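You operate a simulated robot arm through the tools that you are given. There is no shell and no other tool.

You run a simulated robot arm. Do the job below in one go: nothing can be reset, and whatever is moved stays where it is left.

JOB
Prove the emergency button on the short bench.
Fine: test switch to TEST, strike the button, pull it out, rearm to the green lamp; switch back to LINE last. Where these are worked on the way, their far stop is far enough and under half their travel is too little: emergency button, test switch.

Only the result counts: the job must be done as asked and must still hold three seconds after the hand-in. Knocking over, shifting, dropping, spilling or breaking anything else fails it.

ROBOT AND FRAMES
A 7-joint arm with a two-finger gripper, fixed in place. Base frame: the origin is at the foot of the arm, x ahead of it, y to its left, z up; the work surface is at about z = 800. Lengths are in mm, angles in degrees, forces in N, time in s.
With the tool pointing down near the work surface it reaches from about 340 to 720 mm from the base axis. Its first joint turns from -66.0 to 66.0 degrees. Payload 2.45 kg.
Tool frame: the origin (TCP) lies between the finger pads and is the grasp point; the fingertips stand 26 mm ahead of it; z points along the fingers, y is the line along which they close. The gripper opens to 96 mm. The gripper's body begins 69 mm behind the TCP.
Orientation is told as [roll, pitch, yaw] about the base's x, y, z axes, in that order, counted from this pose: with the fingers straight down and closing along the base's y, the tool's x points along the base's -x, its y along +y and its z along -z.

CONTROLS
- The arm moves only by the tool servo_tool. Its argument "series" is a list of rows, each an object of numbers (a shift or turn left out is 0, a gripper value left out holds the last): "hand": the finger opening in mm, from 0 to 96; "tx", "ty", "tz": the shift along the base's x, y, z in units of 20 mm (1.0 is 20 mm); "rx", "ry", "rz": the turn, a rotation vector about the base's x, y, z in units of 4 degrees (1.0 is 4 degrees). In form: [{"hand": .., "tx": .., "ty": .., "tz": .., "rx": .., "ry": .., "rz": ..}, ...]. A call has 1 to 20 rows; each row shifts and turns the commanded pose from where the row before left it. A call with a number of a shift or a turn outside -1 to 1 is refused whole. Each row takes 0.2 s and may step no farther than 50 mm and 8.6 degrees from the row before; otherwise, or with a gripper value out of range, the whole call is refused. Where a pose cannot be reached the arm comes as near as it can. A force on the tool above 70 N (or 10 N above the force at the start of the call, whichever is more), or a blocked arm, ends the call early, and 0.2 s more pass. The fingers move at their own pace and stop on an object; they squeeze with about 29 N. The grip force told is the motor's: it shows also when the fingers shut on nothing. Time passes only in rows, and 0.2 s behind the last, so rows that do not move let the fingers close. It gives the time, the measured TCP pose, the force on the tool (base axes), the opening and the grip force at its end, in the units of the frame above (readings bear some noise), with the torque about the TCP (base axes, N m) and any sound that the robot's microphone picked up.
- Cameras (640 x 400 px; columns grow to the right, rows downward): "scene" is fixed at [180.2, -406.2, 1430.3]; the picture's right is [0.62, -0.78, 0.00], its down [-0.40, -0.32, -0.86] and it looks along [0.67, 0.53, -0.51] (base axes); focal length 304 px, centre (320, 200). "wrist" rides on the gripper at [82, 3, -98] in the tool frame; the picture's right is [-0.04, 1.00, 0.00], its down [-0.73, -0.03, -0.68] and it looks along [-0.68, -0.03, 0.73] (tool axes); focal length 256 px, centre (320, 200).
- get_image(camera): a new picture of that camera. It takes no simulated time.
- locate(camera, pixels): there is no depth. For up to 12 entries [column, row, z] of the newest picture of that camera ("zoom" is the newest enlarged one), the place [x, y] in the base frame at which the ray of that pixel passes the height z, good to about 2 mm. It takes no simulated time.
- close_up(camera, box): a new picture of the part [left, top, right, bottom] of that camera's present view, enlarged. It takes no simulated time.
- close_job(): hands the job in; it is judged then, once.

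Open the gripper and draw the arm clear of the work before you hand the job in, unless the task says otherwise.

The tools are called after "Call:" as name(argument=value, ...) on one line, values as JSON. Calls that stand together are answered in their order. servo_tool: Moves the arm, as the interface text tells. Its arguments: {"type":"object","properties":{"series":{"type":"array","items":{"type":"object","properties":{"hand":{"type":"number"},"tx":{"type":"number"},"ty":{"type":"number"},"tz":{"type":"number"},"rx":{"type":"number"},"ry":{"type":"number"},"rz":{"type":"number"}}}}},"required":["series"]} The other tools are called the same way: get_image (camera) takes a picture; locate (camera, pixels) gives the place at which the rays of pixels pass given heights; close_up (camera, box) takes an enlarged picture of a part of a camera's view; close_job () hands the job in.

At the start:

```text
time: 0.0
eef_pos: [344.9, -86.5, 1296.3]
tool_rot: [-0.1, 0.0, 0.0]
wrist_force: [-0.1, 0.3, 0.2]
wrist_torque: [-0.01, 0.02, -0.01]
finger_gap: 95.8
gripper_force: 0.2
```

scene: 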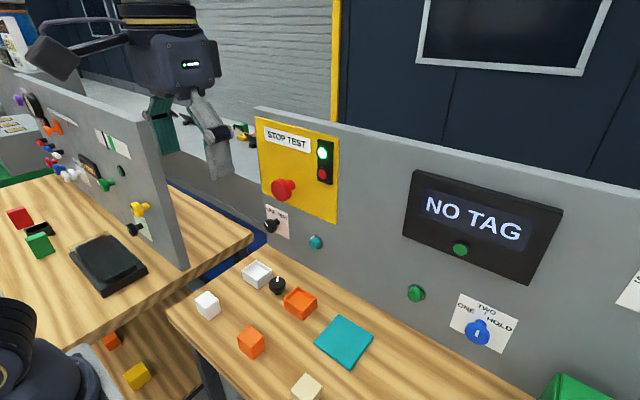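
wrist: 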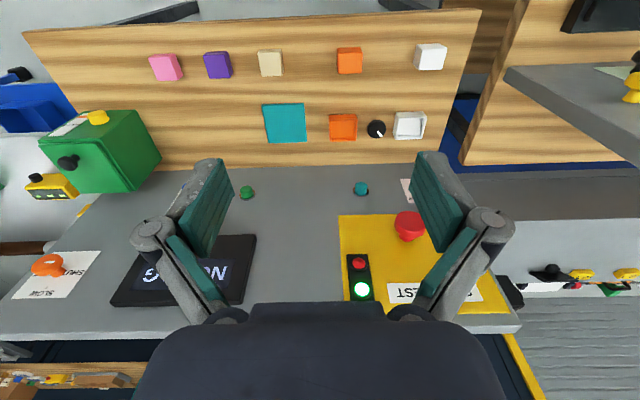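

I start with enlarged views of the yellow STOP TEST panel (around pixels 295,170 in the scene picture) and the switch below it.

Call:
close_up(camera="scene", box=[240, 100, 360, 260])

Call:
close_up(camera="wrist", box=[320, 160, 520, 320])

Call:
get_image(camera="scene")

```text
2.50 times, centred on (300, 180) of scene
```

zoom: 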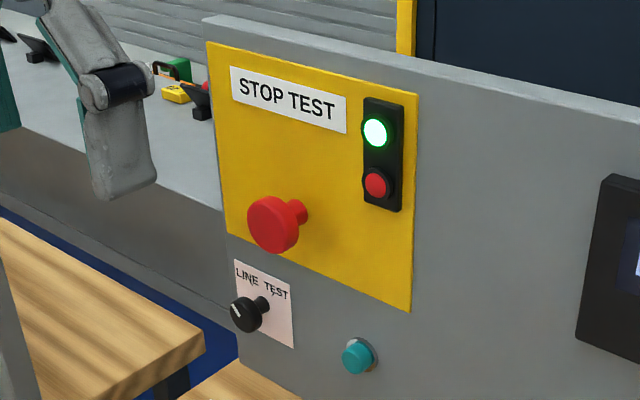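

```text
2.50 times, centred on (420, 240) of wrist
```

zoom: 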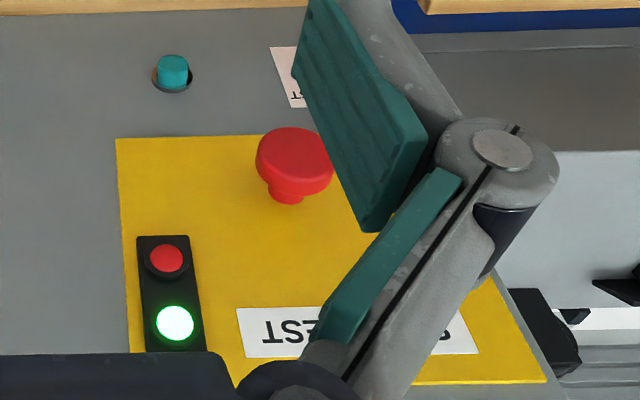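

```text
taken
```

scene: 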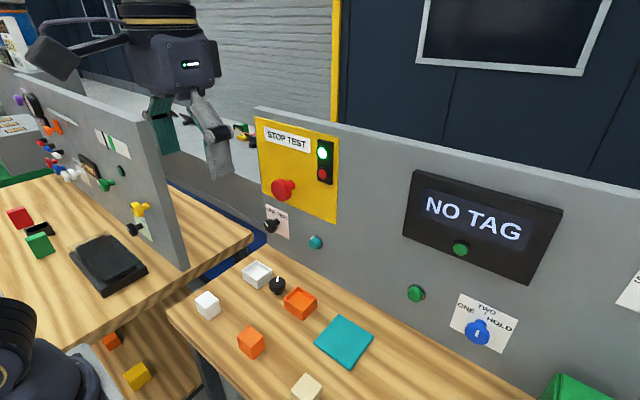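

The button triangulates to about (638, 72, 1071), the teal button to (670, -2, 920), and the plate face to x≈684, while the switch sits under a finger in the wrist view. I move to a viewing pose with the tool pitched 45 degrees so the wrist camera faces the wall.

Call:
servo_tool(series=[{"tx": 0.404, "ty": 0.56, "tz": -0.94, "ry": -0.865}, {"tx": 0.404, "ty": 0.56, "tz": -0.94, "ry": -0.865}, {"tx": 0.404, "ty": 0.56, "tz": -0.94, "ry": -0.865}, {"tx": 0.404, "ty": 0.56, "tz": -0.94, "ry": -0.865}, {"tx": 0.404, "ty": 0.56, "tz": -0.94, "ry": -0.865}, {"tx": 0.404, "ty": 0.56, "tz": -0.94, "ry": -0.865}, {"tx": 0.404, "ty": 0.56, "tz": -0.94, "ry": -0.865}, {"tx": 0.404, "ty": 0.56, "tz": -0.94, "ry": -0.865}, {"tx": 0.404, "ty": 0.56, "tz": -0.94, "ry": -0.865}, {"tx": 0.404, "ty": 0.56, "tz": -0.94, "ry": -0.865}, {"tx": 0.404, "ty": 0.56, "tz": -0.94, "ry": -0.865}, {"tx": 0.404, "ty": 0.56, "tz": -0.94, "ry": -0.865}, {"tx": 0.404, "ty": 0.56, "tz": -0.94, "ry": -0.865}, {}])

```text
time: 3.0
eef_pos: [461.6, 63.9, 1072.7]
tool_rot: [1.8, -43.7, 0.2]
wrist_force: [0.0, -0.6, 0.2]
wrist_torque: [-0.01, 0.0, -0.01]
finger_gap: 96.2
gripper_force: 0.1
out of reach, approached as far as the arm can: row 12, 13
```

The arm stopped slightly short of the commanded pose (461.6, 63.9, 1072.7), which is fine for looking. I take both pictures.

Call:
get_image(camera="wrist")

Call:
get_image(camera="scene")

```text
taken
```

wrist: 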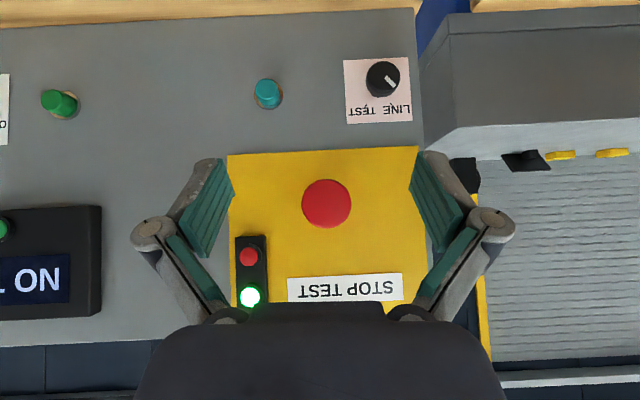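

```text
taken
```

scene: 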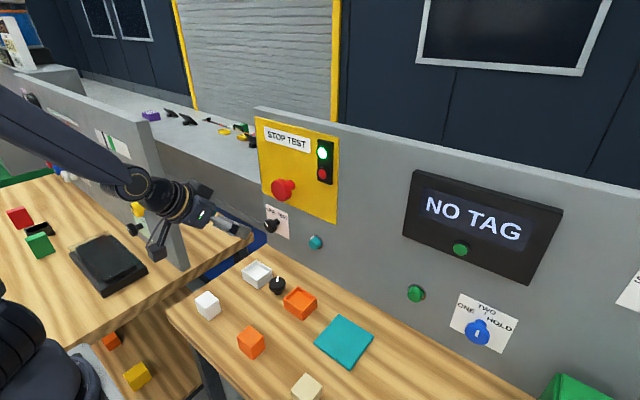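

I take an enlarged look at the switch and teal button in the wrist view (switch near 383,78; teal near 268,93).

Call:
close_up(camera="wrist", box=[340, 40, 430, 130])

Call:
close_up(camera="wrist", box=[220, 60, 420, 310])

Call:
close_up(camera="scene", box=[250, 190, 340, 260])

```text
4.44 times, centred on (385, 85) of wrist
```

zoom: 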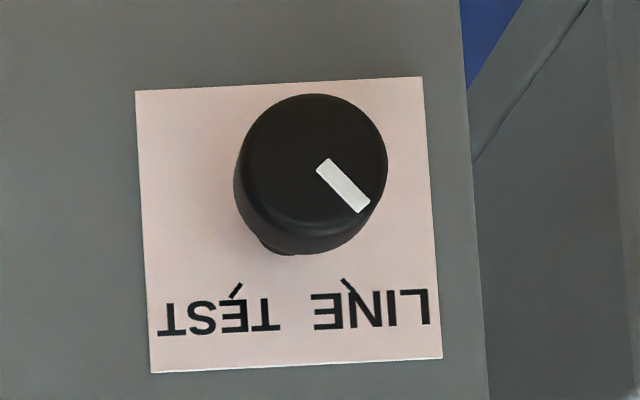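

```text
1.60 times, centred on (320, 185) of wrist
```

zoom: 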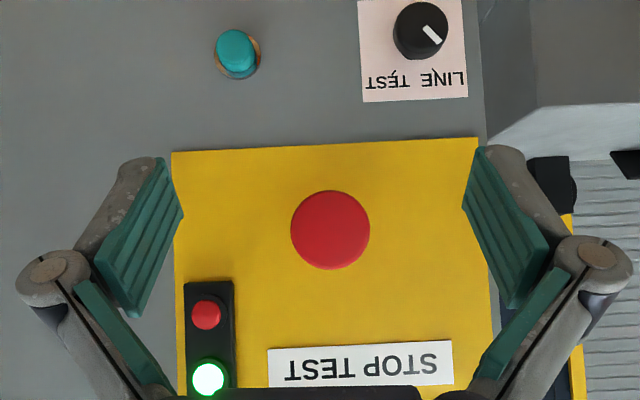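

```text
5.71 times, centred on (295, 225) of scene
```

zoom: 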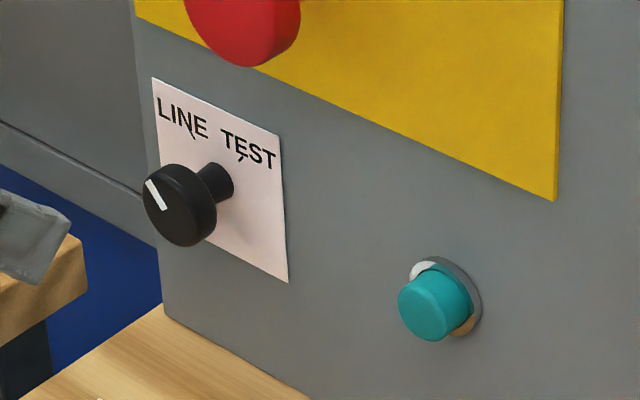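

The switch knob is round with its pointer at LINE, its face near (644, 148, 920), the button face is near (629, 69, 1074), and the teal cap near (668, -1, 915). I bring the tool to horizontal, pointing at the wall, well clear of it.

Call:
servo_tool(series=[{"tx": 0.3, "tz": 0.3, "ry": -0.94}, {"tx": 0.3, "tz": 0.3, "ry": -0.94}, {"tx": 0.3, "tz": 0.3, "ry": -0.94}, {"tx": 0.3, "tz": 0.3, "ry": -0.94}, {"tx": 0.3, "tz": 0.3, "ry": -0.94}, {"tx": 0.3, "tz": 0.3, "ry": -0.94}, {"tx": 0.3, "tz": 0.3, "ry": -0.94}, {"tx": 0.3, "tz": 0.3, "ry": -0.94}, {"tx": 0.3, "tz": 0.3, "ry": -0.94}, {"tx": 0.3, "tz": 0.3, "ry": -0.94}, {"tx": 0.3, "tz": 0.3, "ry": -0.94}, {"tx": 0.3, "tz": 0.3, "ry": -0.94}, {}])

```text
time: 5.8
eef_pos: [553.8, 73.1, 1153.2]
tool_rot: [175.3, -89.8, -175.4]
wrist_force: [-0.1, -0.2, 0.4]
wrist_torque: [0.0, -0.02, 0.01]
finger_gap: 96.5
gripper_force: 0.0
out of reach, approached as far as the arm can: row 1, 2, 3, 4, 6
```

The tool is now horizontal at (554, 73, 1153). I turn it about its own axis so the wrist camera moves off the underside (the low controls sit over trays on the bench).

Call:
servo_tool(series=[{"rx": -1}, {"rx": -1}, {"rx": -1}, {"rx": -1}, {"rx": -1}, {"rx": -1}, {"rx": -1}, {"rx": -1}, {"rx": -1}, {"rx": -1}, {"rx": -1}, {"rx": -1}, {"rx": -1}, {"rx": -1}, {"rx": -1}, {"rx": -1}, {"rx": -1}, {"rx": -1}, {"rx": -1}, {"rx": -1}])

```text
time: 10.0
eef_pos: [553.7, 71.3, 1154.2]
tool_rot: [-90.0, -9.9, 90.1]
wrist_force: [0.2, -0.6, -0.6]
wrist_torque: [0.0, -0.01, 0.0]
finger_gap: 96.1
gripper_force: 0.0
```

No reach limit so far, so I continue turning to about -160 degrees.

Call:
servo_tool(series=[{"rx": -1}, {"rx": -1}, {"rx": -1}, {"rx": -1}, {"rx": -1}, {"rx": -1}, {"rx": -1}, {"rx": -1}, {"rx": -1}, {"rx": -1}, {"rx": -1}, {"rx": -1}, {"rx": -1}, {"rx": -1}, {"rx": -1}, {"rx": -1}, {"rx": -1}, {"rx": -1}, {"rx": -1}, {"rx": -1}])

Call:
get_image(camera="wrist")

Call:
get_image(camera="scene")

```text
time: 14.2
eef_pos: [553.0, 72.4, 1153.1]
tool_rot: [-89.6, 70.1, 90.4]
wrist_force: [0.1, 0.4, 0.0]
wrist_torque: [0.01, -0.01, 0.03]
finger_gap: 96.0
gripper_force: 0.2
```

```text
taken
```

wrist: 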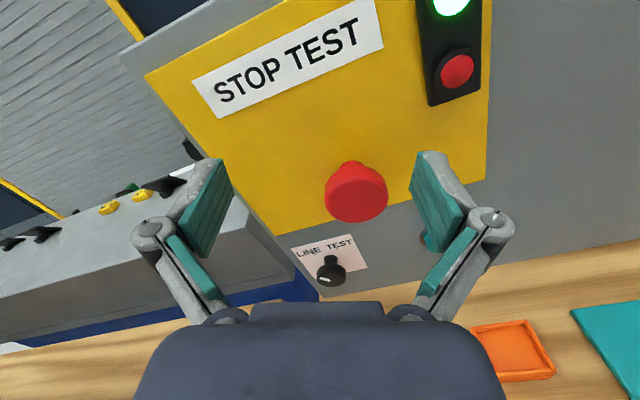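

```text
taken
```

scene: 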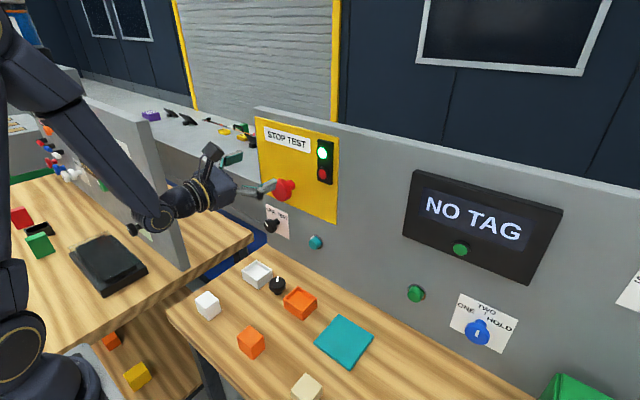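

The tool turned freely; its wrist camera now sits above. Before descending to z≈920 I check the heights of the loose objects on the bench (white cube near 208,304, white tray near 257,273).

Call:
close_up(camera="scene", box=[160, 240, 340, 352])

Call:
close_up(camera="scene", box=[90, 120, 330, 270])

```text
3.56 times, centred on (250, 296) of scene
```

zoom: 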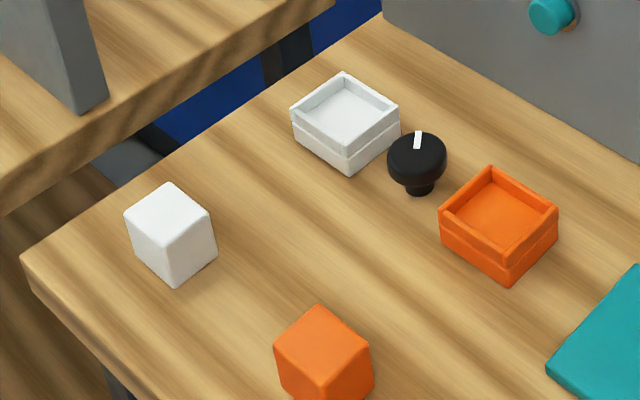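

```text
2.67 times, centred on (210, 195) of scene
```

zoom: 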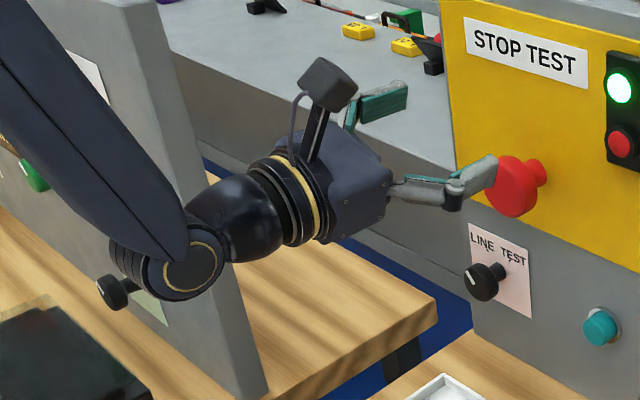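

The cube is ~40 mm tall (top z≈840) and the trays are lower, so the wrist clears them at z≈920. I finish turning the camera straight up and move in front of the switch knob, still ~60 mm short of it.

Call:
servo_tool(series=[{"tx": 0.023, "ty": 0.253, "tz": -0.777, "rx": -0.33}, {"tx": 0.023, "ty": 0.253, "tz": -0.777, "rx": -0.33}, {"tx": 0.023, "ty": 0.253, "tz": -0.777, "rx": -0.33}, {"tx": 0.023, "ty": 0.253, "tz": -0.777, "rx": -0.33}, {"tx": 0.023, "ty": 0.253, "tz": -0.777, "rx": -0.33}, {"tx": 0.023, "ty": 0.253, "tz": -0.777, "rx": -0.33}, {"tx": 0.023, "ty": 0.253, "tz": -0.777, "rx": -0.33}, {"tx": 0.023, "ty": 0.253, "tz": -0.777, "rx": -0.33}, {"tx": 0.023, "ty": 0.253, "tz": -0.777, "rx": -0.33}, {"tx": 0.023, "ty": 0.253, "tz": -0.777, "rx": -0.33}, {"tx": 0.023, "ty": 0.253, "tz": -0.777, "rx": -0.33}, {"tx": 0.023, "ty": 0.253, "tz": -0.777, "rx": -0.33}, {"tx": 0.023, "ty": 0.253, "tz": -0.777, "rx": -0.33}, {"tx": 0.023, "ty": 0.253, "tz": -0.777, "rx": -0.33}, {"tx": 0.023, "ty": 0.253, "tz": -0.777, "rx": -0.33}, {}])

Call:
get_image(camera="wrist")

Call:
get_image(camera="scene")

```text
time: 17.6
eef_pos: [561.3, 149.9, 921.4]
tool_rot: [-51.8, 89.7, 128.1]
wrist_force: [-0.5, 0.8, 0.9]
wrist_torque: [0.01, -0.02, 0.0]
finger_gap: 95.7
gripper_force: 0.1
```

```text
taken
```

wrist: 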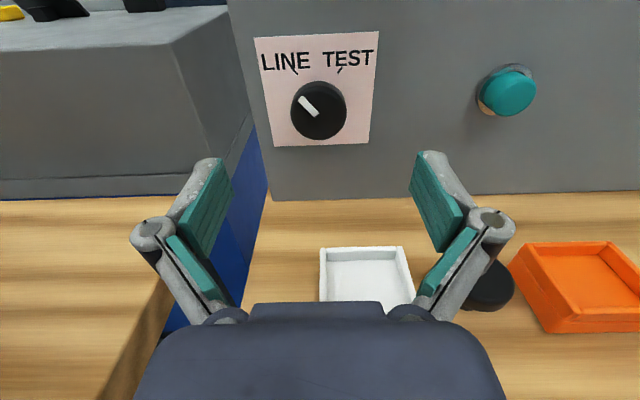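

```text
taken
```

scene: 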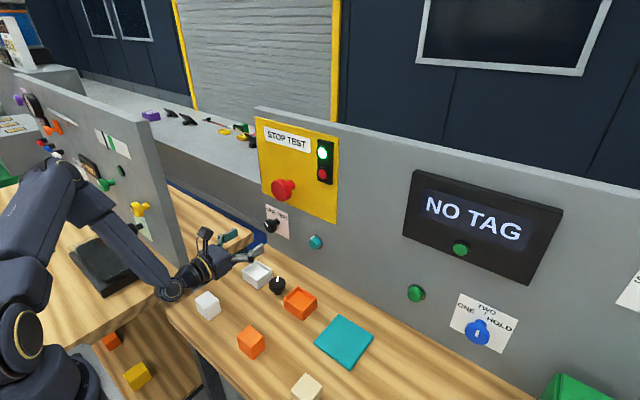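

The knob face is centred near (319,110) in the wrist view, the pointer still at LINE. I ask for ray positions of the knob face, label corners and teal cap to fix the axis and wall plane.

Call:
locate(camera="wrist", pixels=[[319, 110, 920], [319, 110, 922], [319, 110, 924], [275, 146, 880], [275, 146, 890], [368, 143, 880], [368, 143, 890], [510, 92, 915], [510, 92, 920], [272, 201, 800], [600, 192, 800]])

Call:
locate(camera="scene", pixels=[[269, 226, 915], [269, 226, 920], [269, 226, 925], [314, 244, 915], [314, 244, 920], [281, 190, 1070], [281, 190, 1075]])

Call:
close_up(camera="wrist", box=[250, 30, 390, 160])

Call:
close_up(camera="scene", box=[160, 190, 320, 290])

```text
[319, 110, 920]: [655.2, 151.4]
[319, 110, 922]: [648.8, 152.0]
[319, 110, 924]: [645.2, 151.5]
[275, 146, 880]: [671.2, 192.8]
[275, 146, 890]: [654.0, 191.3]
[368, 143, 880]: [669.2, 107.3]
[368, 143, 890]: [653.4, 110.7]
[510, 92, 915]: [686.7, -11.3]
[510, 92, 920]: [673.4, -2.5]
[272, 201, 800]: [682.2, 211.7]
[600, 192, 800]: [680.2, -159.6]
```

```text
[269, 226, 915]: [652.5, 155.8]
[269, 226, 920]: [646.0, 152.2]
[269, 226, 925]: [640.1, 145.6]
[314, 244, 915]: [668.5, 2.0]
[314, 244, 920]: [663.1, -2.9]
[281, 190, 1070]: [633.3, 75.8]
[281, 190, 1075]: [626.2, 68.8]
```

```text
3.08 times, centred on (320, 95) of wrist
```

zoom: 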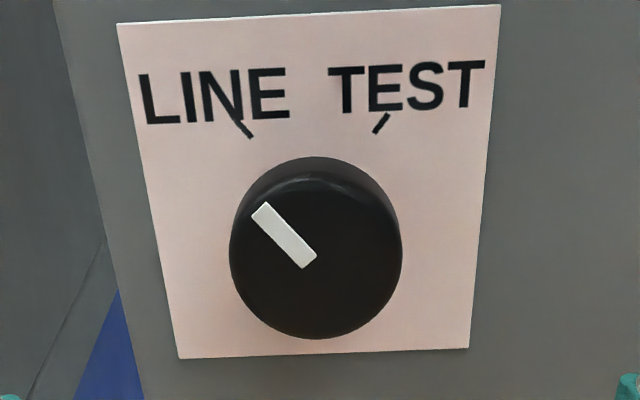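

```text
4.00 times, centred on (240, 240) of scene
```

zoom: 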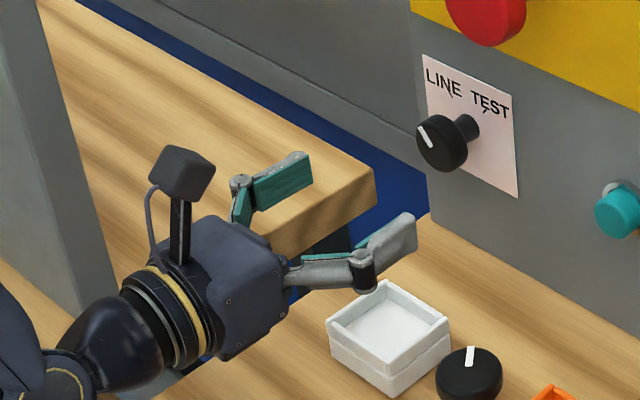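

The wall plane is x≈681 and normal to x; the knob axis is at about y=151, z=921, face x≈646, diameter ~41 mm. I advance with open fingers to straddle the knob (tips ending ~672).

Call:
servo_tool(series=[{"hand": 80, "tx": 0.5, "ty": 0.04}, {"tx": 0.5}, {"tx": 0.5}, {"tx": 0.5}, {"tx": 0.5}, {"tx": 0.5}, {"tx": 0.5}, {"tx": 0.4}, {"tx": 0.3}, {}])

Call:
get_image(camera="wrist")

Call:
close_up(camera="scene", box=[200, 190, 320, 265])

```text
time: 19.8
eef_pos: [648.3, 150.0, 920.5]
tool_rot: [-57.8, 89.6, 122.1]
wrist_force: [1.6, -0.1, -0.5]
wrist_torque: [-0.02, 0.0, 0.02]
finger_gap: 79.8
gripper_force: 0.1
```

```text
taken
```

wrist: 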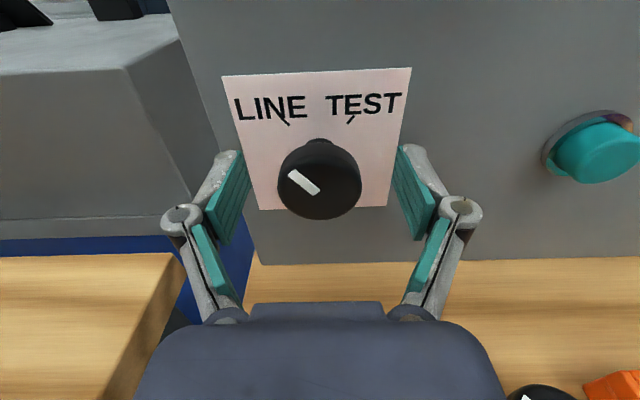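

```text
5.33 times, centred on (260, 228) of scene
```

zoom: 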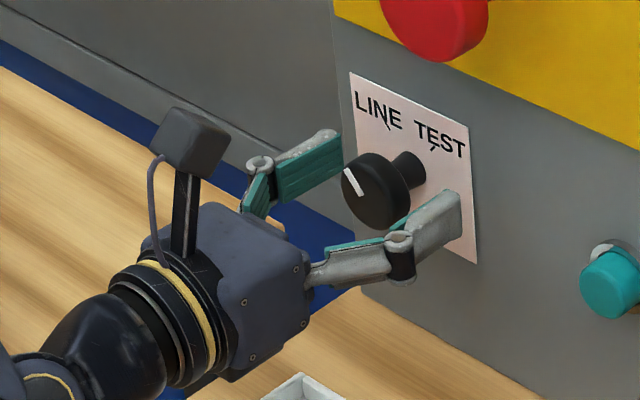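

The knob is centred between the fingers (col 320, row ~183, matching the TCP projection). I close on it.

Call:
servo_tool(series=[{"hand": 20}, {"hand": 20}, {"hand": 20}, {"hand": 20}, {"hand": 20}])

Call:
get_image(camera="wrist")

```text
time: 21.0
eef_pos: [646.4, 151.0, 922.0]
tool_rot: [-57.4, 89.8, 122.7]
wrist_force: [-1.7, 1.0, 1.8]
wrist_torque: [0.0, 0.01, -0.02]
finger_gap: 40.7
gripper_force: 44.0
```

```text
taken
```

wrist: 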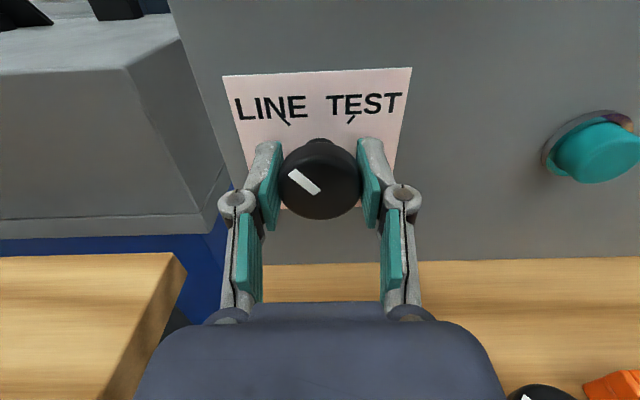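

Gripped at 40.7 mm with forces near zero. I turn about +x (clockwise seen from the front, toward TEST) by 48 degrees first and read the torque.

Call:
servo_tool(series=[{"rx": 1}, {"rx": 1}, {"rx": 1}, {"rx": 1}, {"rx": 1}, {"rx": 1}, {"rx": 1}, {"rx": 1}, {"rx": 1}, {"rx": 1}, {"rx": 1}, {"rx": 1}])

Call:
get_image(camera="wrist")

Call:
close_up(camera="scene", box=[200, 120, 360, 265])

```text
time: 23.6
eef_pos: [647.6, 150.9, 920.0]
tool_rot: [-89.9, 41.7, 90.2]
wrist_force: [29.2, 1.0, -5.0]
wrist_torque: [-0.02, 0.01, -0.01]
finger_gap: 40.2
gripper_force: 44.9
```

```text
taken
```

wrist: 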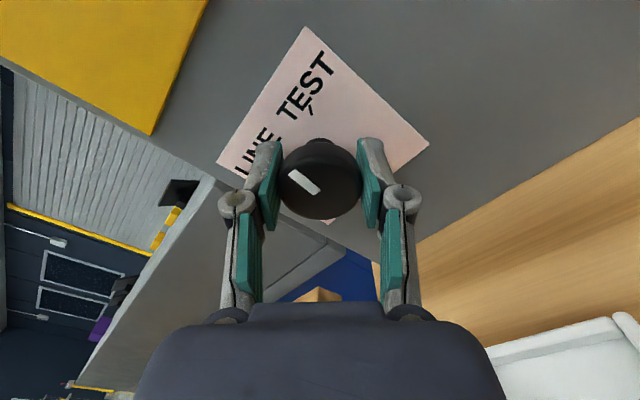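

```text
2.76 times, centred on (280, 192) of scene
```

zoom: 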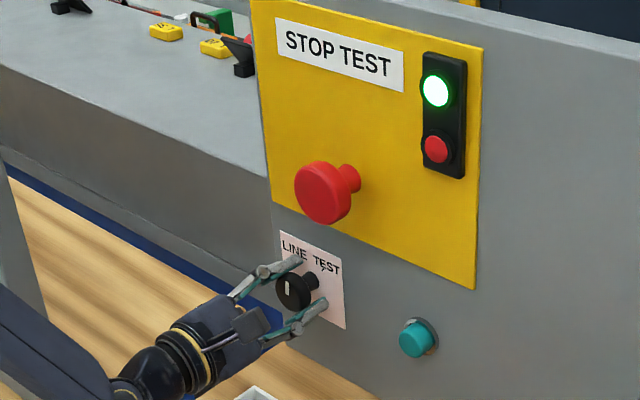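

The knob follows the fingers (pointer unchanged in the wrist view, now about vertical in the scene view). I continue the turn toward the TEST stop.

Call:
servo_tool(series=[{"rx": 1}, {"rx": 1}, {"rx": 1}, {"rx": 1}, {"rx": 1}, {"rx": 1}, {"rx": 1}, {"rx": 1}, {"rx": 1}, {"rx": 1}])

Call:
get_image(camera="wrist")

Call:
close_up(camera="scene", box=[240, 190, 320, 265])

```text
time: 25.8
eef_pos: [645.4, 148.0, 919.5]
tool_rot: [-89.8, 1.8, 90.2]
wrist_force: [9.8, -3.1, -8.1]
wrist_torque: [-0.64, -0.01, -0.03]
finger_gap: 40.3
gripper_force: 44.9
```

```text
taken
```

wrist: 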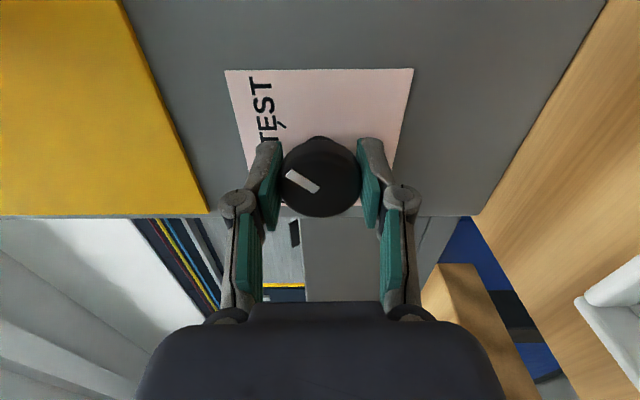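

```text
5.33 times, centred on (280, 228) of scene
```

zoom: 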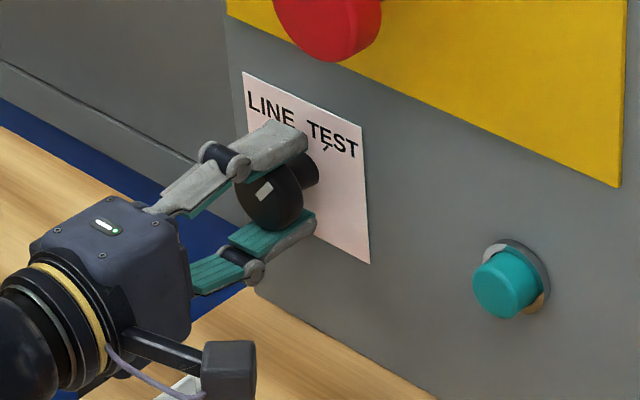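

Torque of -0.64 N·m indicates the far stop is reached and the pads begin to slip. I add one small push, then open and back off to look.

Call:
servo_tool(series=[{"rx": 0.8}, {}, {"rx": -0.6}, {"hand": 90}, {"hand": 90}, {"hand": 90}, {"hand": 90}])

Call:
close_up(camera="scene", box=[240, 190, 320, 265])

Call:
get_image(camera="wrist")

```text
time: 27.4
eef_pos: [646.5, 148.7, 922.0]
tool_rot: [-90.0, 1.0, 90.2]
wrist_force: [0.2, 0.5, 0.5]
wrist_torque: [0.02, -0.01, -0.02]
finger_gap: 90.0
gripper_force: 0.1
```

```text
5.33 times, centred on (280, 228) of scene
```

zoom: 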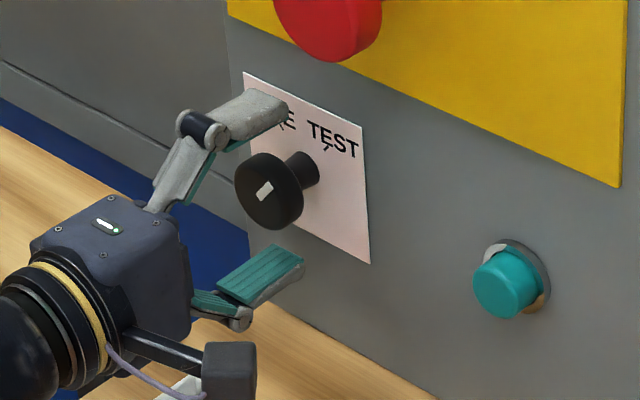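

```text
taken
```

wrist: 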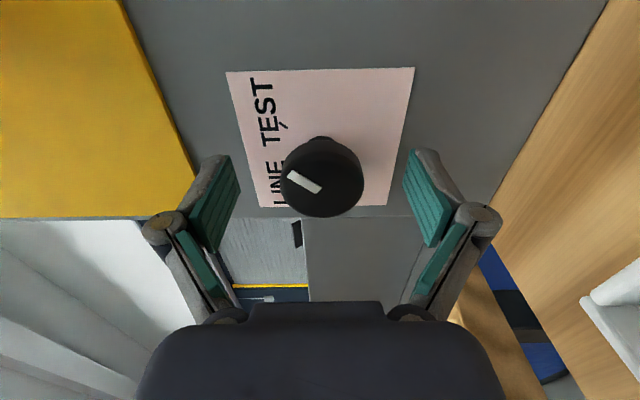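

The pointer now stands at TEST. I back straight off 85 mm and move in front of the red button, closing the fingers on the way.

Call:
servo_tool(series=[{"tx": -0.8}, {"tx": -0.9}, {"tx": -0.9}, {"tx": -0.9}, {"tx": -0.9}, {"hand": 0, "ty": -0.4, "tz": 0.76}, {"ty": -0.4, "tz": 0.76}, {"ty": -0.4, "tz": 0.76}, {"ty": -0.4, "tz": 0.76}, {"ty": -0.4, "tz": 0.76}, {"ty": -0.4, "tz": 0.76}, {"ty": -0.4, "tz": 0.76}, {"ty": -0.4, "tz": 0.76}, {"ty": -0.4, "tz": 0.76}, {"ty": -0.4, "tz": 0.76}, {}])

Call:
get_image(camera="wrist")

Call:
close_up(camera="scene", box=[230, 100, 350, 260])

```text
time: 30.8
eef_pos: [556.1, 71.5, 1070.9]
tool_rot: [-90.1, 1.0, 90.1]
wrist_force: [0.2, -0.4, -0.4]
wrist_torque: [0.0, -0.01, -0.01]
finger_gap: 0.0
gripper_force: 28.5
```

```text
taken
```

wrist: 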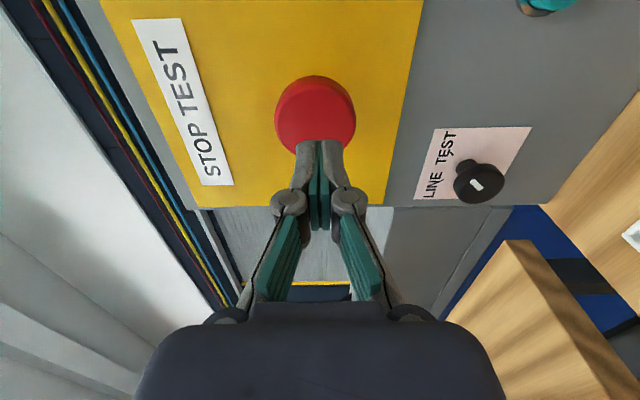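

```text
2.50 times, centred on (290, 180) of scene
```

zoom: 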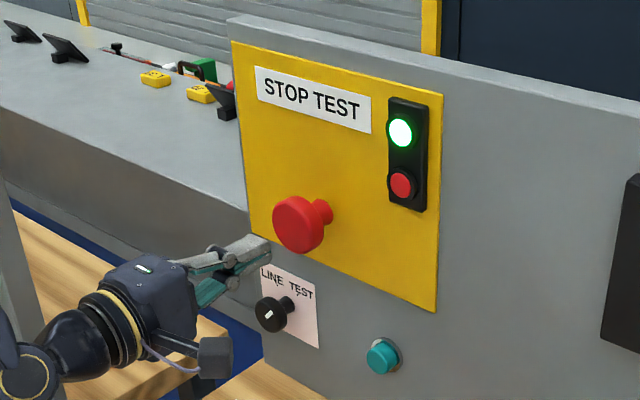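

I check the knob's pointer closely now that it is unobstructed, and locate the button face.

Call:
close_up(camera="wrist", box=[400, 110, 550, 220])

Call:
close_up(camera="scene", box=[250, 205, 300, 245])

Call:
locate(camera="wrist", pixels=[[318, 108, 1068], [318, 108, 1071], [318, 108, 1074]])

```text
3.64 times, centred on (475, 165) of wrist
```

zoom: 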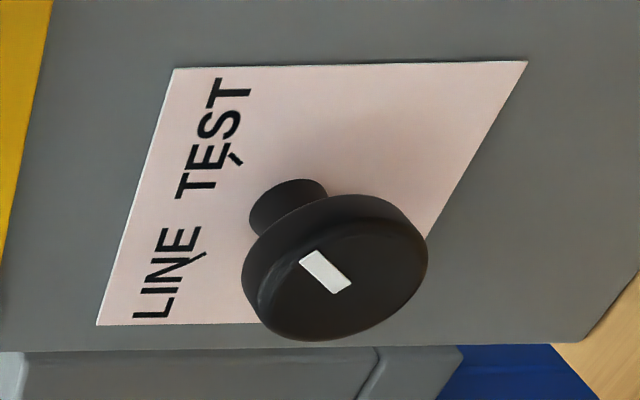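

```text
10.00 times, centred on (275, 225) of scene
```

zoom: 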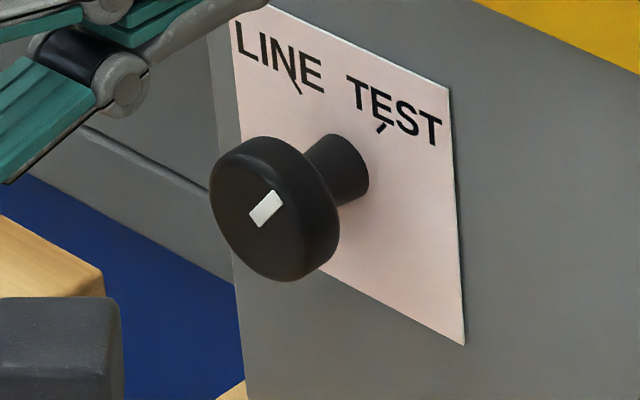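

```text
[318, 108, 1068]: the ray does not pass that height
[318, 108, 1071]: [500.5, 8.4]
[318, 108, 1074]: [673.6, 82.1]
```

The pointer lies along the TEST tick. The button face centre is near (629, 68, 1074), so I trim the aim by (-3, +3) mm and approach to just before contact, then push gently.

Call:
servo_tool(series=[{"tx": 0.5, "ty": -0.15, "tz": 0.15}, {"tx": 0.6}, {"tx": 0.6}, {"tx": 0.4}, {"tx": 0.2}, {"tx": 0.2}, {"tx": 0.2}, {"tx": 0.2}])

```text
time: 32.4
eef_pos: [606.0, 67.1, 1075.4]
tool_rot: [-89.8, 1.0, 90.2]
wrist_force: [-51.1, 3.8, 13.7]
wrist_torque: [0.06, -0.33, 0.21]
finger_gap: 6.0
gripper_force: 28.2
stopped in row 8: the force on the tool passed its limit at 78 N (the readings are from after the stop); the commanded pose is now the measured one
```

The push was stopped at 78 N with the finger tips apart by 6 mm. I look at the lamp and the button.

Call:
close_up(camera="scene", box=[230, 100, 350, 260])

Call:
get_image(camera="wrist")

```text
2.50 times, centred on (290, 180) of scene
```

zoom: 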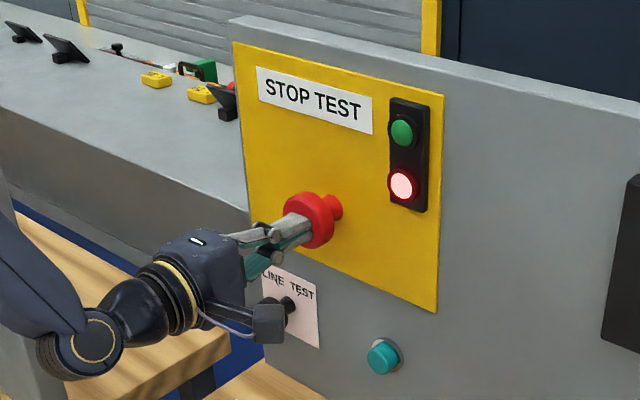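

```text
taken
```

wrist: 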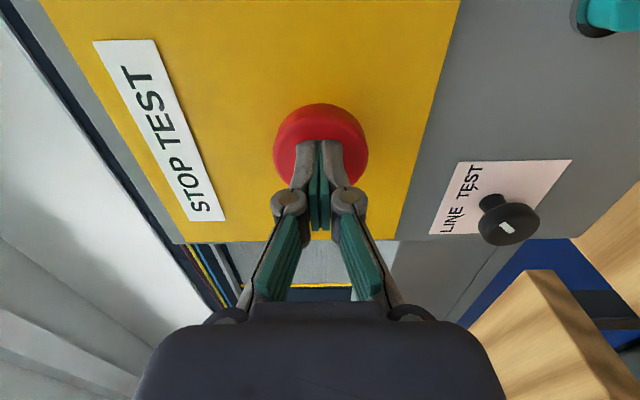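

The red lamp is lit, so the strike registered. I press a little further in small steps to be sure it is at its far stop.

Call:
servo_tool(series=[{"tx": 0.05}, {"tx": 0.05}, {"tx": 0.05}, {"tx": 0.05}, {"tx": 0.05}])

```text
time: 32.9
eef_pos: [605.7, 67.1, 1075.1]
tool_rot: [-89.9, 1.1, 90.2]
wrist_force: [-47.1, 2.7, 12.5]
wrist_torque: [0.08, -0.31, 0.24]
finger_gap: 5.9
gripper_force: 28.0
stopped in row 2: the force on the tool passed its limit at 72 N (the readings are from after the stop); the commanded pose is now the measured one
```

It is solid against its stop (no more travel at 72 N). I back off and check that the button stays in.

Call:
servo_tool(series=[{"tx": -0.2}, {"tx": -0.6}, {"tx": -0.8}, {"tx": -0.8}, {}])

Call:
get_image(camera="wrist")

Call:
close_up(camera="scene", box=[230, 100, 350, 260])

```text
time: 34.1
eef_pos: [559.0, 66.4, 1073.7]
tool_rot: [-89.8, 1.1, 90.3]
wrist_force: [-0.3, -0.5, -0.9]
wrist_torque: [0.01, -0.01, 0.01]
finger_gap: 0.0
gripper_force: 28.6
```

```text
taken
```

wrist: 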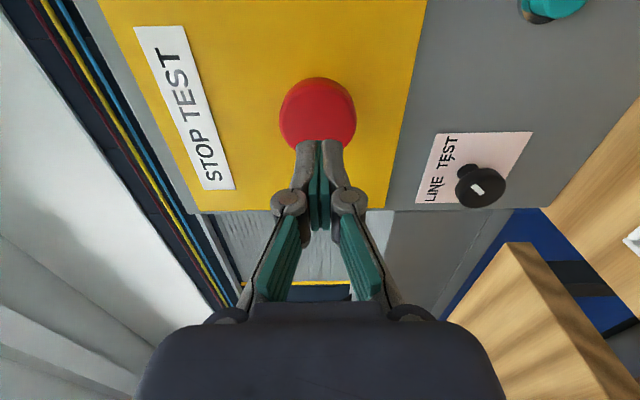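

```text
2.50 times, centred on (290, 180) of scene
```

zoom: 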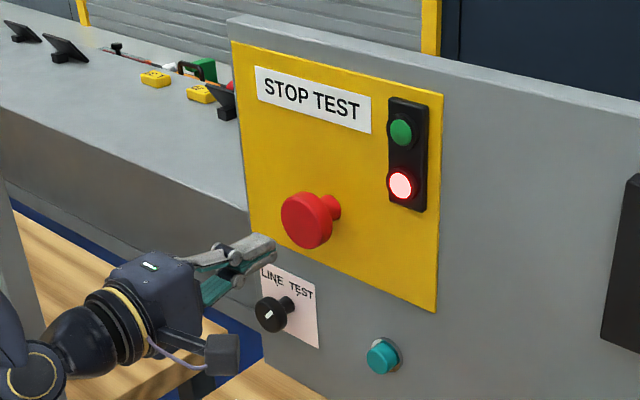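

The button stays in and the red lamp is lit. I open the fingers and straddle the button head to pull it out.

Call:
servo_tool(series=[{"hand": 84, "tz": 0.05}, {}, {}, {"tx": 0.5}, {"tx": 0.6}, {"tx": 0.6}, {"tx": 0.6}, {"tx": 0.6}, {"tx": 0.6}, {"tx": 0.5}, {"tx": 0.2}, {}])

Call:
get_image(camera="wrist")

Call:
close_up(camera="scene", box=[230, 130, 350, 230])

```text
time: 36.7
eef_pos: [645.4, 67.2, 1075.8]
tool_rot: [-89.6, 1.1, 90.1]
wrist_force: [-0.9, -0.5, -0.4]
wrist_torque: [0.01, -0.02, 0.01]
finger_gap: 83.9
gripper_force: 0.0
```

```text
taken
```

wrist: 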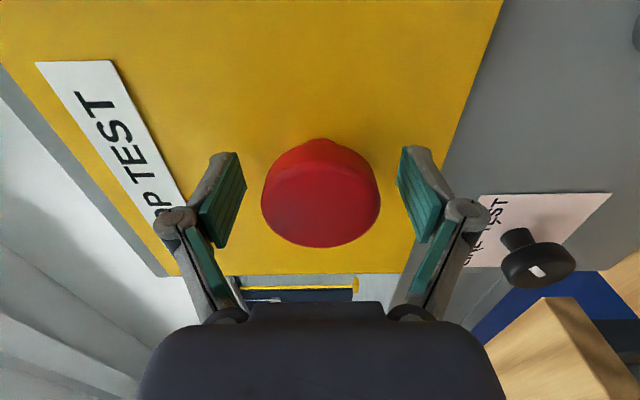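

```text
4.00 times, centred on (290, 180) of scene
```

zoom: 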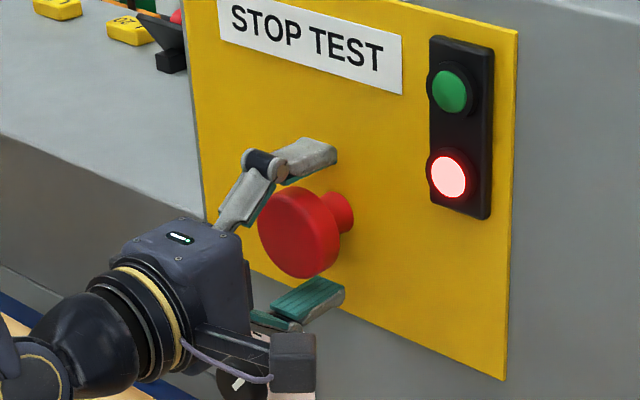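

The head is centred between the fingers (col 320). I close on it and check the grip.

Call:
servo_tool(series=[{"hand": 30}, {"hand": 30}, {"hand": 30}, {"hand": 30}, {"hand": 30}])

Call:
get_image(camera="wrist")

```text
time: 37.9
eef_pos: [645.4, 67.5, 1074.8]
tool_rot: [-89.7, 1.1, 90.1]
wrist_force: [-1.1, 1.4, -1.6]
wrist_torque: [-0.04, 0.02, 0.0]
finger_gap: 53.6
gripper_force: 45.3
```

```text
taken
```

wrist: 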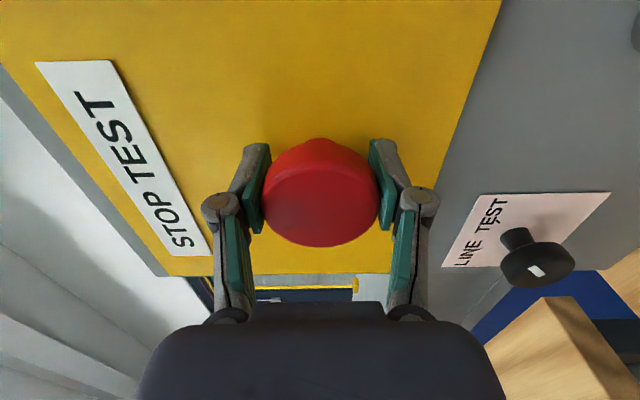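

The head is gripped at 53.6 mm. I pull outward (-x) in small steps and watch the force.

Call:
servo_tool(series=[{"tx": -0.1}, {"tx": -0.1}, {"tx": -0.1}, {"tx": -0.1}, {"tx": -0.1}, {"tx": -0.1}])

Call:
get_image(camera="wrist")

Call:
close_up(camera="scene", box=[230, 130, 350, 230])

```text
time: 39.3
eef_pos: [633.0, 67.1, 1075.9]
tool_rot: [-89.8, 1.1, 90.2]
wrist_force: [10.8, -3.8, -7.1]
wrist_torque: [-0.21, 0.28, -0.03]
finger_gap: 53.9
gripper_force: 45.3
```

```text
taken
```

wrist: 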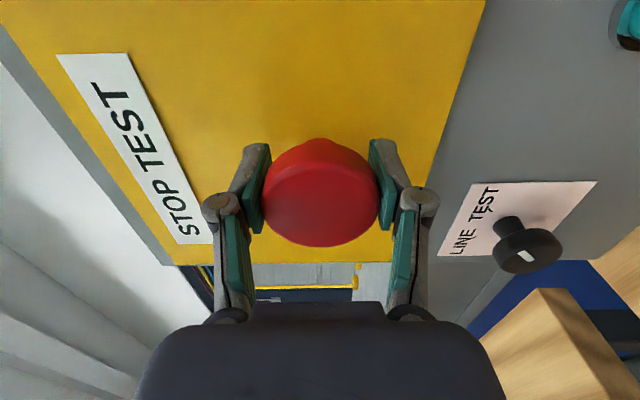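

```text
4.00 times, centred on (290, 180) of scene
```

zoom: 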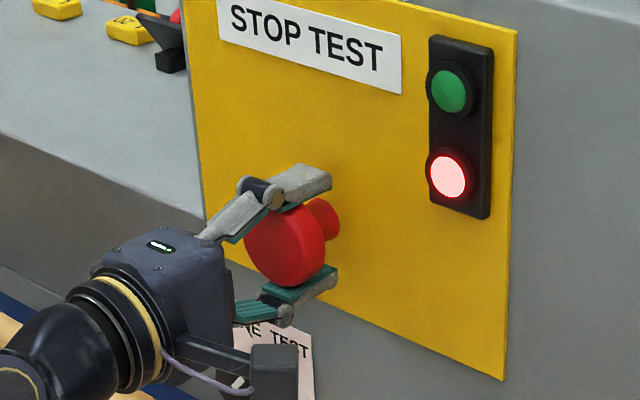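

The head has come out with the fingers by 12 mm. I pull slightly more to make sure it reaches its outer stop.

Call:
servo_tool(series=[{"tx": -0.1}, {"tx": -0.1}])

Call:
get_image(camera="wrist")

```text
time: 39.9
eef_pos: [632.8, 67.2, 1074.6]
tool_rot: [-89.9, 0.9, 90.1]
wrist_force: [53.7, -4.3, -15.5]
wrist_torque: [-0.23, -0.15, -0.34]
finger_gap: 53.7
gripper_force: 44.6
```

```text
taken
```

wrist: 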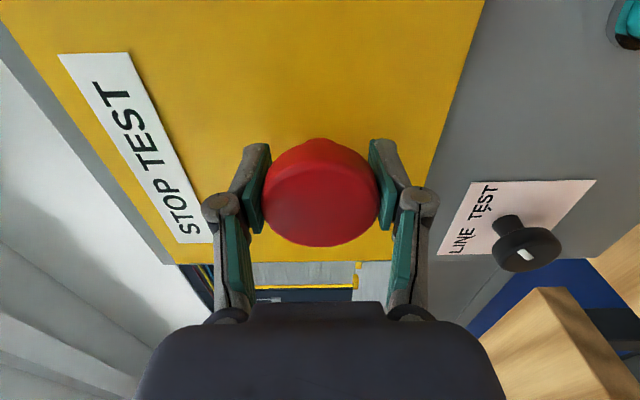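

The force rose to 54 N with no further motion, so the button is at its outer stop. I relax, open, and retreat straight back.

Call:
servo_tool(series=[{"tx": 0.15}, {"hand": 84}, {"hand": 84}, {"hand": 84}, {"tx": -0.6}, {"tx": -0.8}, {"tx": -0.8}, {"tx": -0.8}, {"tx": -0.8}, {}])

Call:
get_image(camera="wrist")

Call:
close_up(camera="scene", box=[230, 100, 350, 260])

```text
time: 42.1
eef_pos: [554.8, 67.9, 1075.1]
tool_rot: [-89.8, 1.0, 90.1]
wrist_force: [0.0, 0.3, -0.8]
wrist_torque: [0.01, 0.01, 0.01]
finger_gap: 84.5
gripper_force: 0.2
```

```text
taken
```

wrist: 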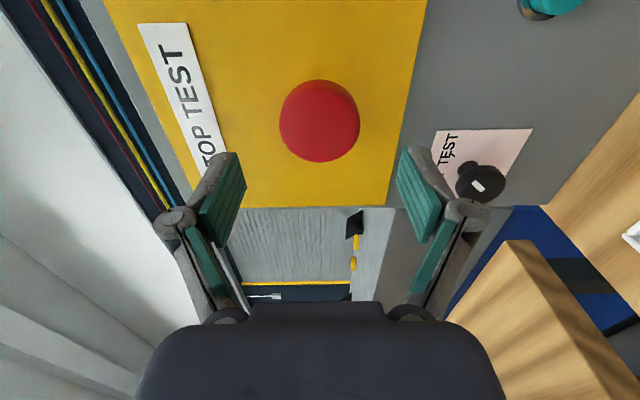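

```text
2.50 times, centred on (290, 180) of scene
```

zoom: 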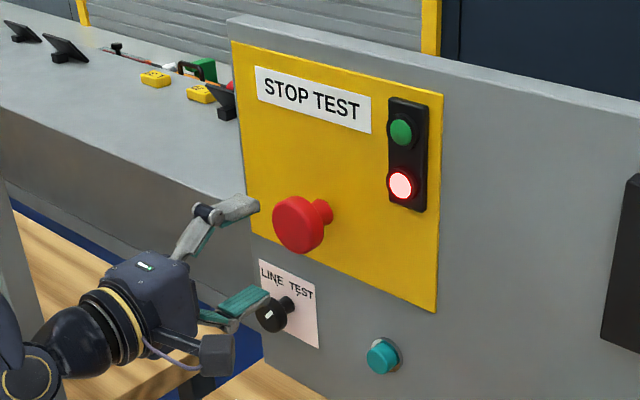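

The button is back out and the red lamp still lit, so rearming is next. I close the fingers and move in front of the teal button, about (668, -1, 915).

Call:
servo_tool(series=[{"hand": 0, "ty": -0.2875, "tz": -0.65}, {"ty": -0.2875, "tz": -0.65}, {"ty": -0.2875, "tz": -0.65}, {"ty": -0.2875, "tz": -0.65}, {"ty": -0.2875, "tz": -0.65}, {"ty": -0.2875, "tz": -0.65}, {"ty": -0.2875, "tz": -0.65}, {"ty": -0.2875, "tz": -0.65}, {"ty": -0.2875, "tz": -0.65}, {"ty": -0.2875, "tz": -0.65}, {"ty": -0.2875, "tz": -0.65}, {"ty": -0.2875, "tz": -0.65}, {}])

Call:
get_image(camera="wrist")

Call:
get_image(camera="scene")

```text
time: 44.9
eef_pos: [555.9, -0.9, 920.0]
tool_rot: [-89.7, 1.1, 90.3]
wrist_force: [0.5, -0.1, 0.0]
wrist_torque: [0.02, 0.01, -0.02]
finger_gap: 0.0
gripper_force: 28.3
```

```text
taken
```

wrist: 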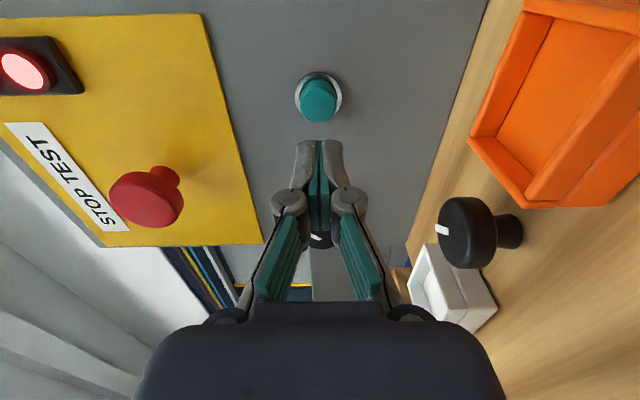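

```text
taken
```

scene: 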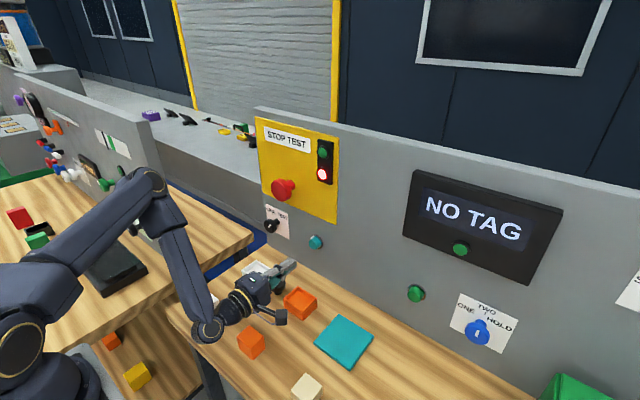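

The teal cap is centred at (319,98), which works out to y≈-1, z≈921, aligned with the TCP. I advance to just short of it, then press in small steps.

Call:
servo_tool(series=[{"tx": 0.6, "tz": 0.03}, {"tx": 0.8}, {"tx": 0.8}, {"tx": 0.8}, {"tx": 0.6}, {"tx": 0.3}, {"tx": 0.15}, {"tx": 0.15}, {"tx": 0.1}, {"tx": 0.1}])

Call:
close_up(camera="scene", box=[230, 100, 350, 260])

```text
time: 47.1
eef_pos: [643.2, -2.4, 919.4]
tool_rot: [-89.6, 1.1, 90.2]
wrist_force: [-35.0, 3.1, 2.7]
wrist_torque: [0.05, -0.09, 0.0]
finger_gap: 6.0
gripper_force: 28.5
heard: click
```

```text
2.50 times, centred on (290, 180) of scene
```

zoom: 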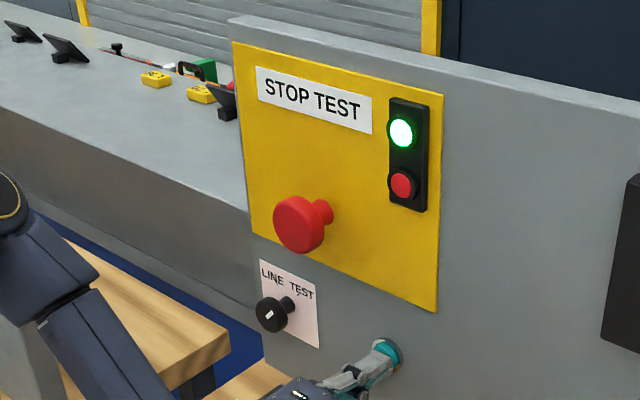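

A click was heard and the green lamp is lit. I back off and check that it holds.

Call:
servo_tool(series=[{"tx": -0.2}, {"tx": -0.6}, {"tx": -0.8}, {"tx": -0.8}, {"tx": -0.8}, {"tx": -0.8}, {"tx": -0.35}, {}])

Call:
close_up(camera="scene", box=[230, 100, 350, 260])

```text
time: 48.9
eef_pos: [556.3, -3.3, 918.8]
tool_rot: [-89.6, 1.0, 90.3]
wrist_force: [0.9, 0.0, -0.2]
wrist_torque: [0.02, 0.0, 0.03]
finger_gap: 0.1
gripper_force: 28.3
```

```text
2.50 times, centred on (290, 180) of scene
```

zoom: 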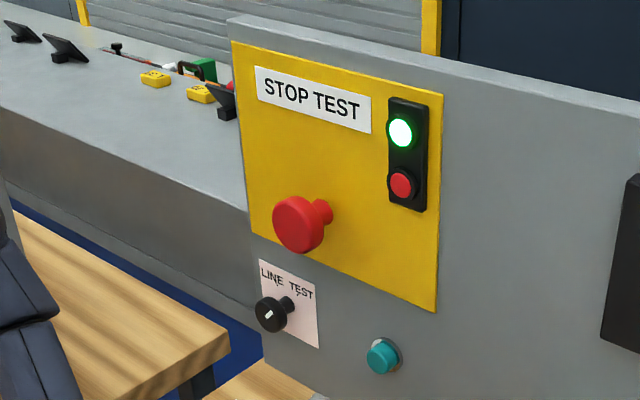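

Green holds. I go back to the switch knob (y≈151, z≈921) with the same tool roll, lifting a little on the way over the bench objects, and open the fingers.

Call:
servo_tool(series=[{"tz": 0.7, "ty": 0.3}, {"tz": 0.7, "ty": 0.8}, {"ty": 0.8}, {"ty": 0.8}, {"ty": 0.8}, {"ty": 0.8}, {"ty": 0.8}, {"ty": 0.8, "hand": 80}, {"ty": 0.8}, {"tz": -0.6, "ty": 0.7}, {"tz": -0.7, "ty": 0.29}, {}])

Call:
get_image(camera="wrist")

```text
time: 51.5
eef_pos: [555.8, 150.9, 919.9]
tool_rot: [-89.7, 1.1, 90.2]
wrist_force: [-0.2, 0.0, -0.1]
wrist_torque: [0.02, 0.01, 0.02]
finger_gap: 79.9
gripper_force: 0.1
```

```text
taken
```

wrist: 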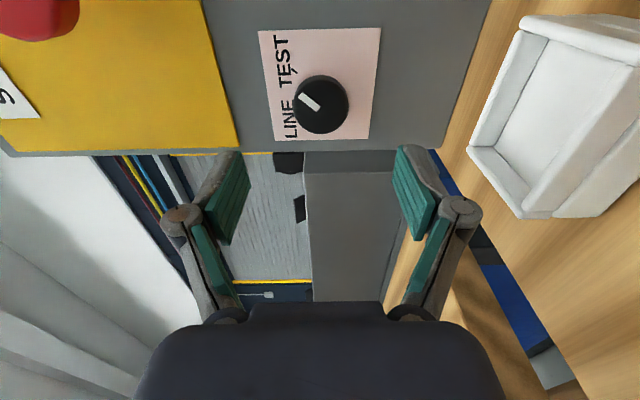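

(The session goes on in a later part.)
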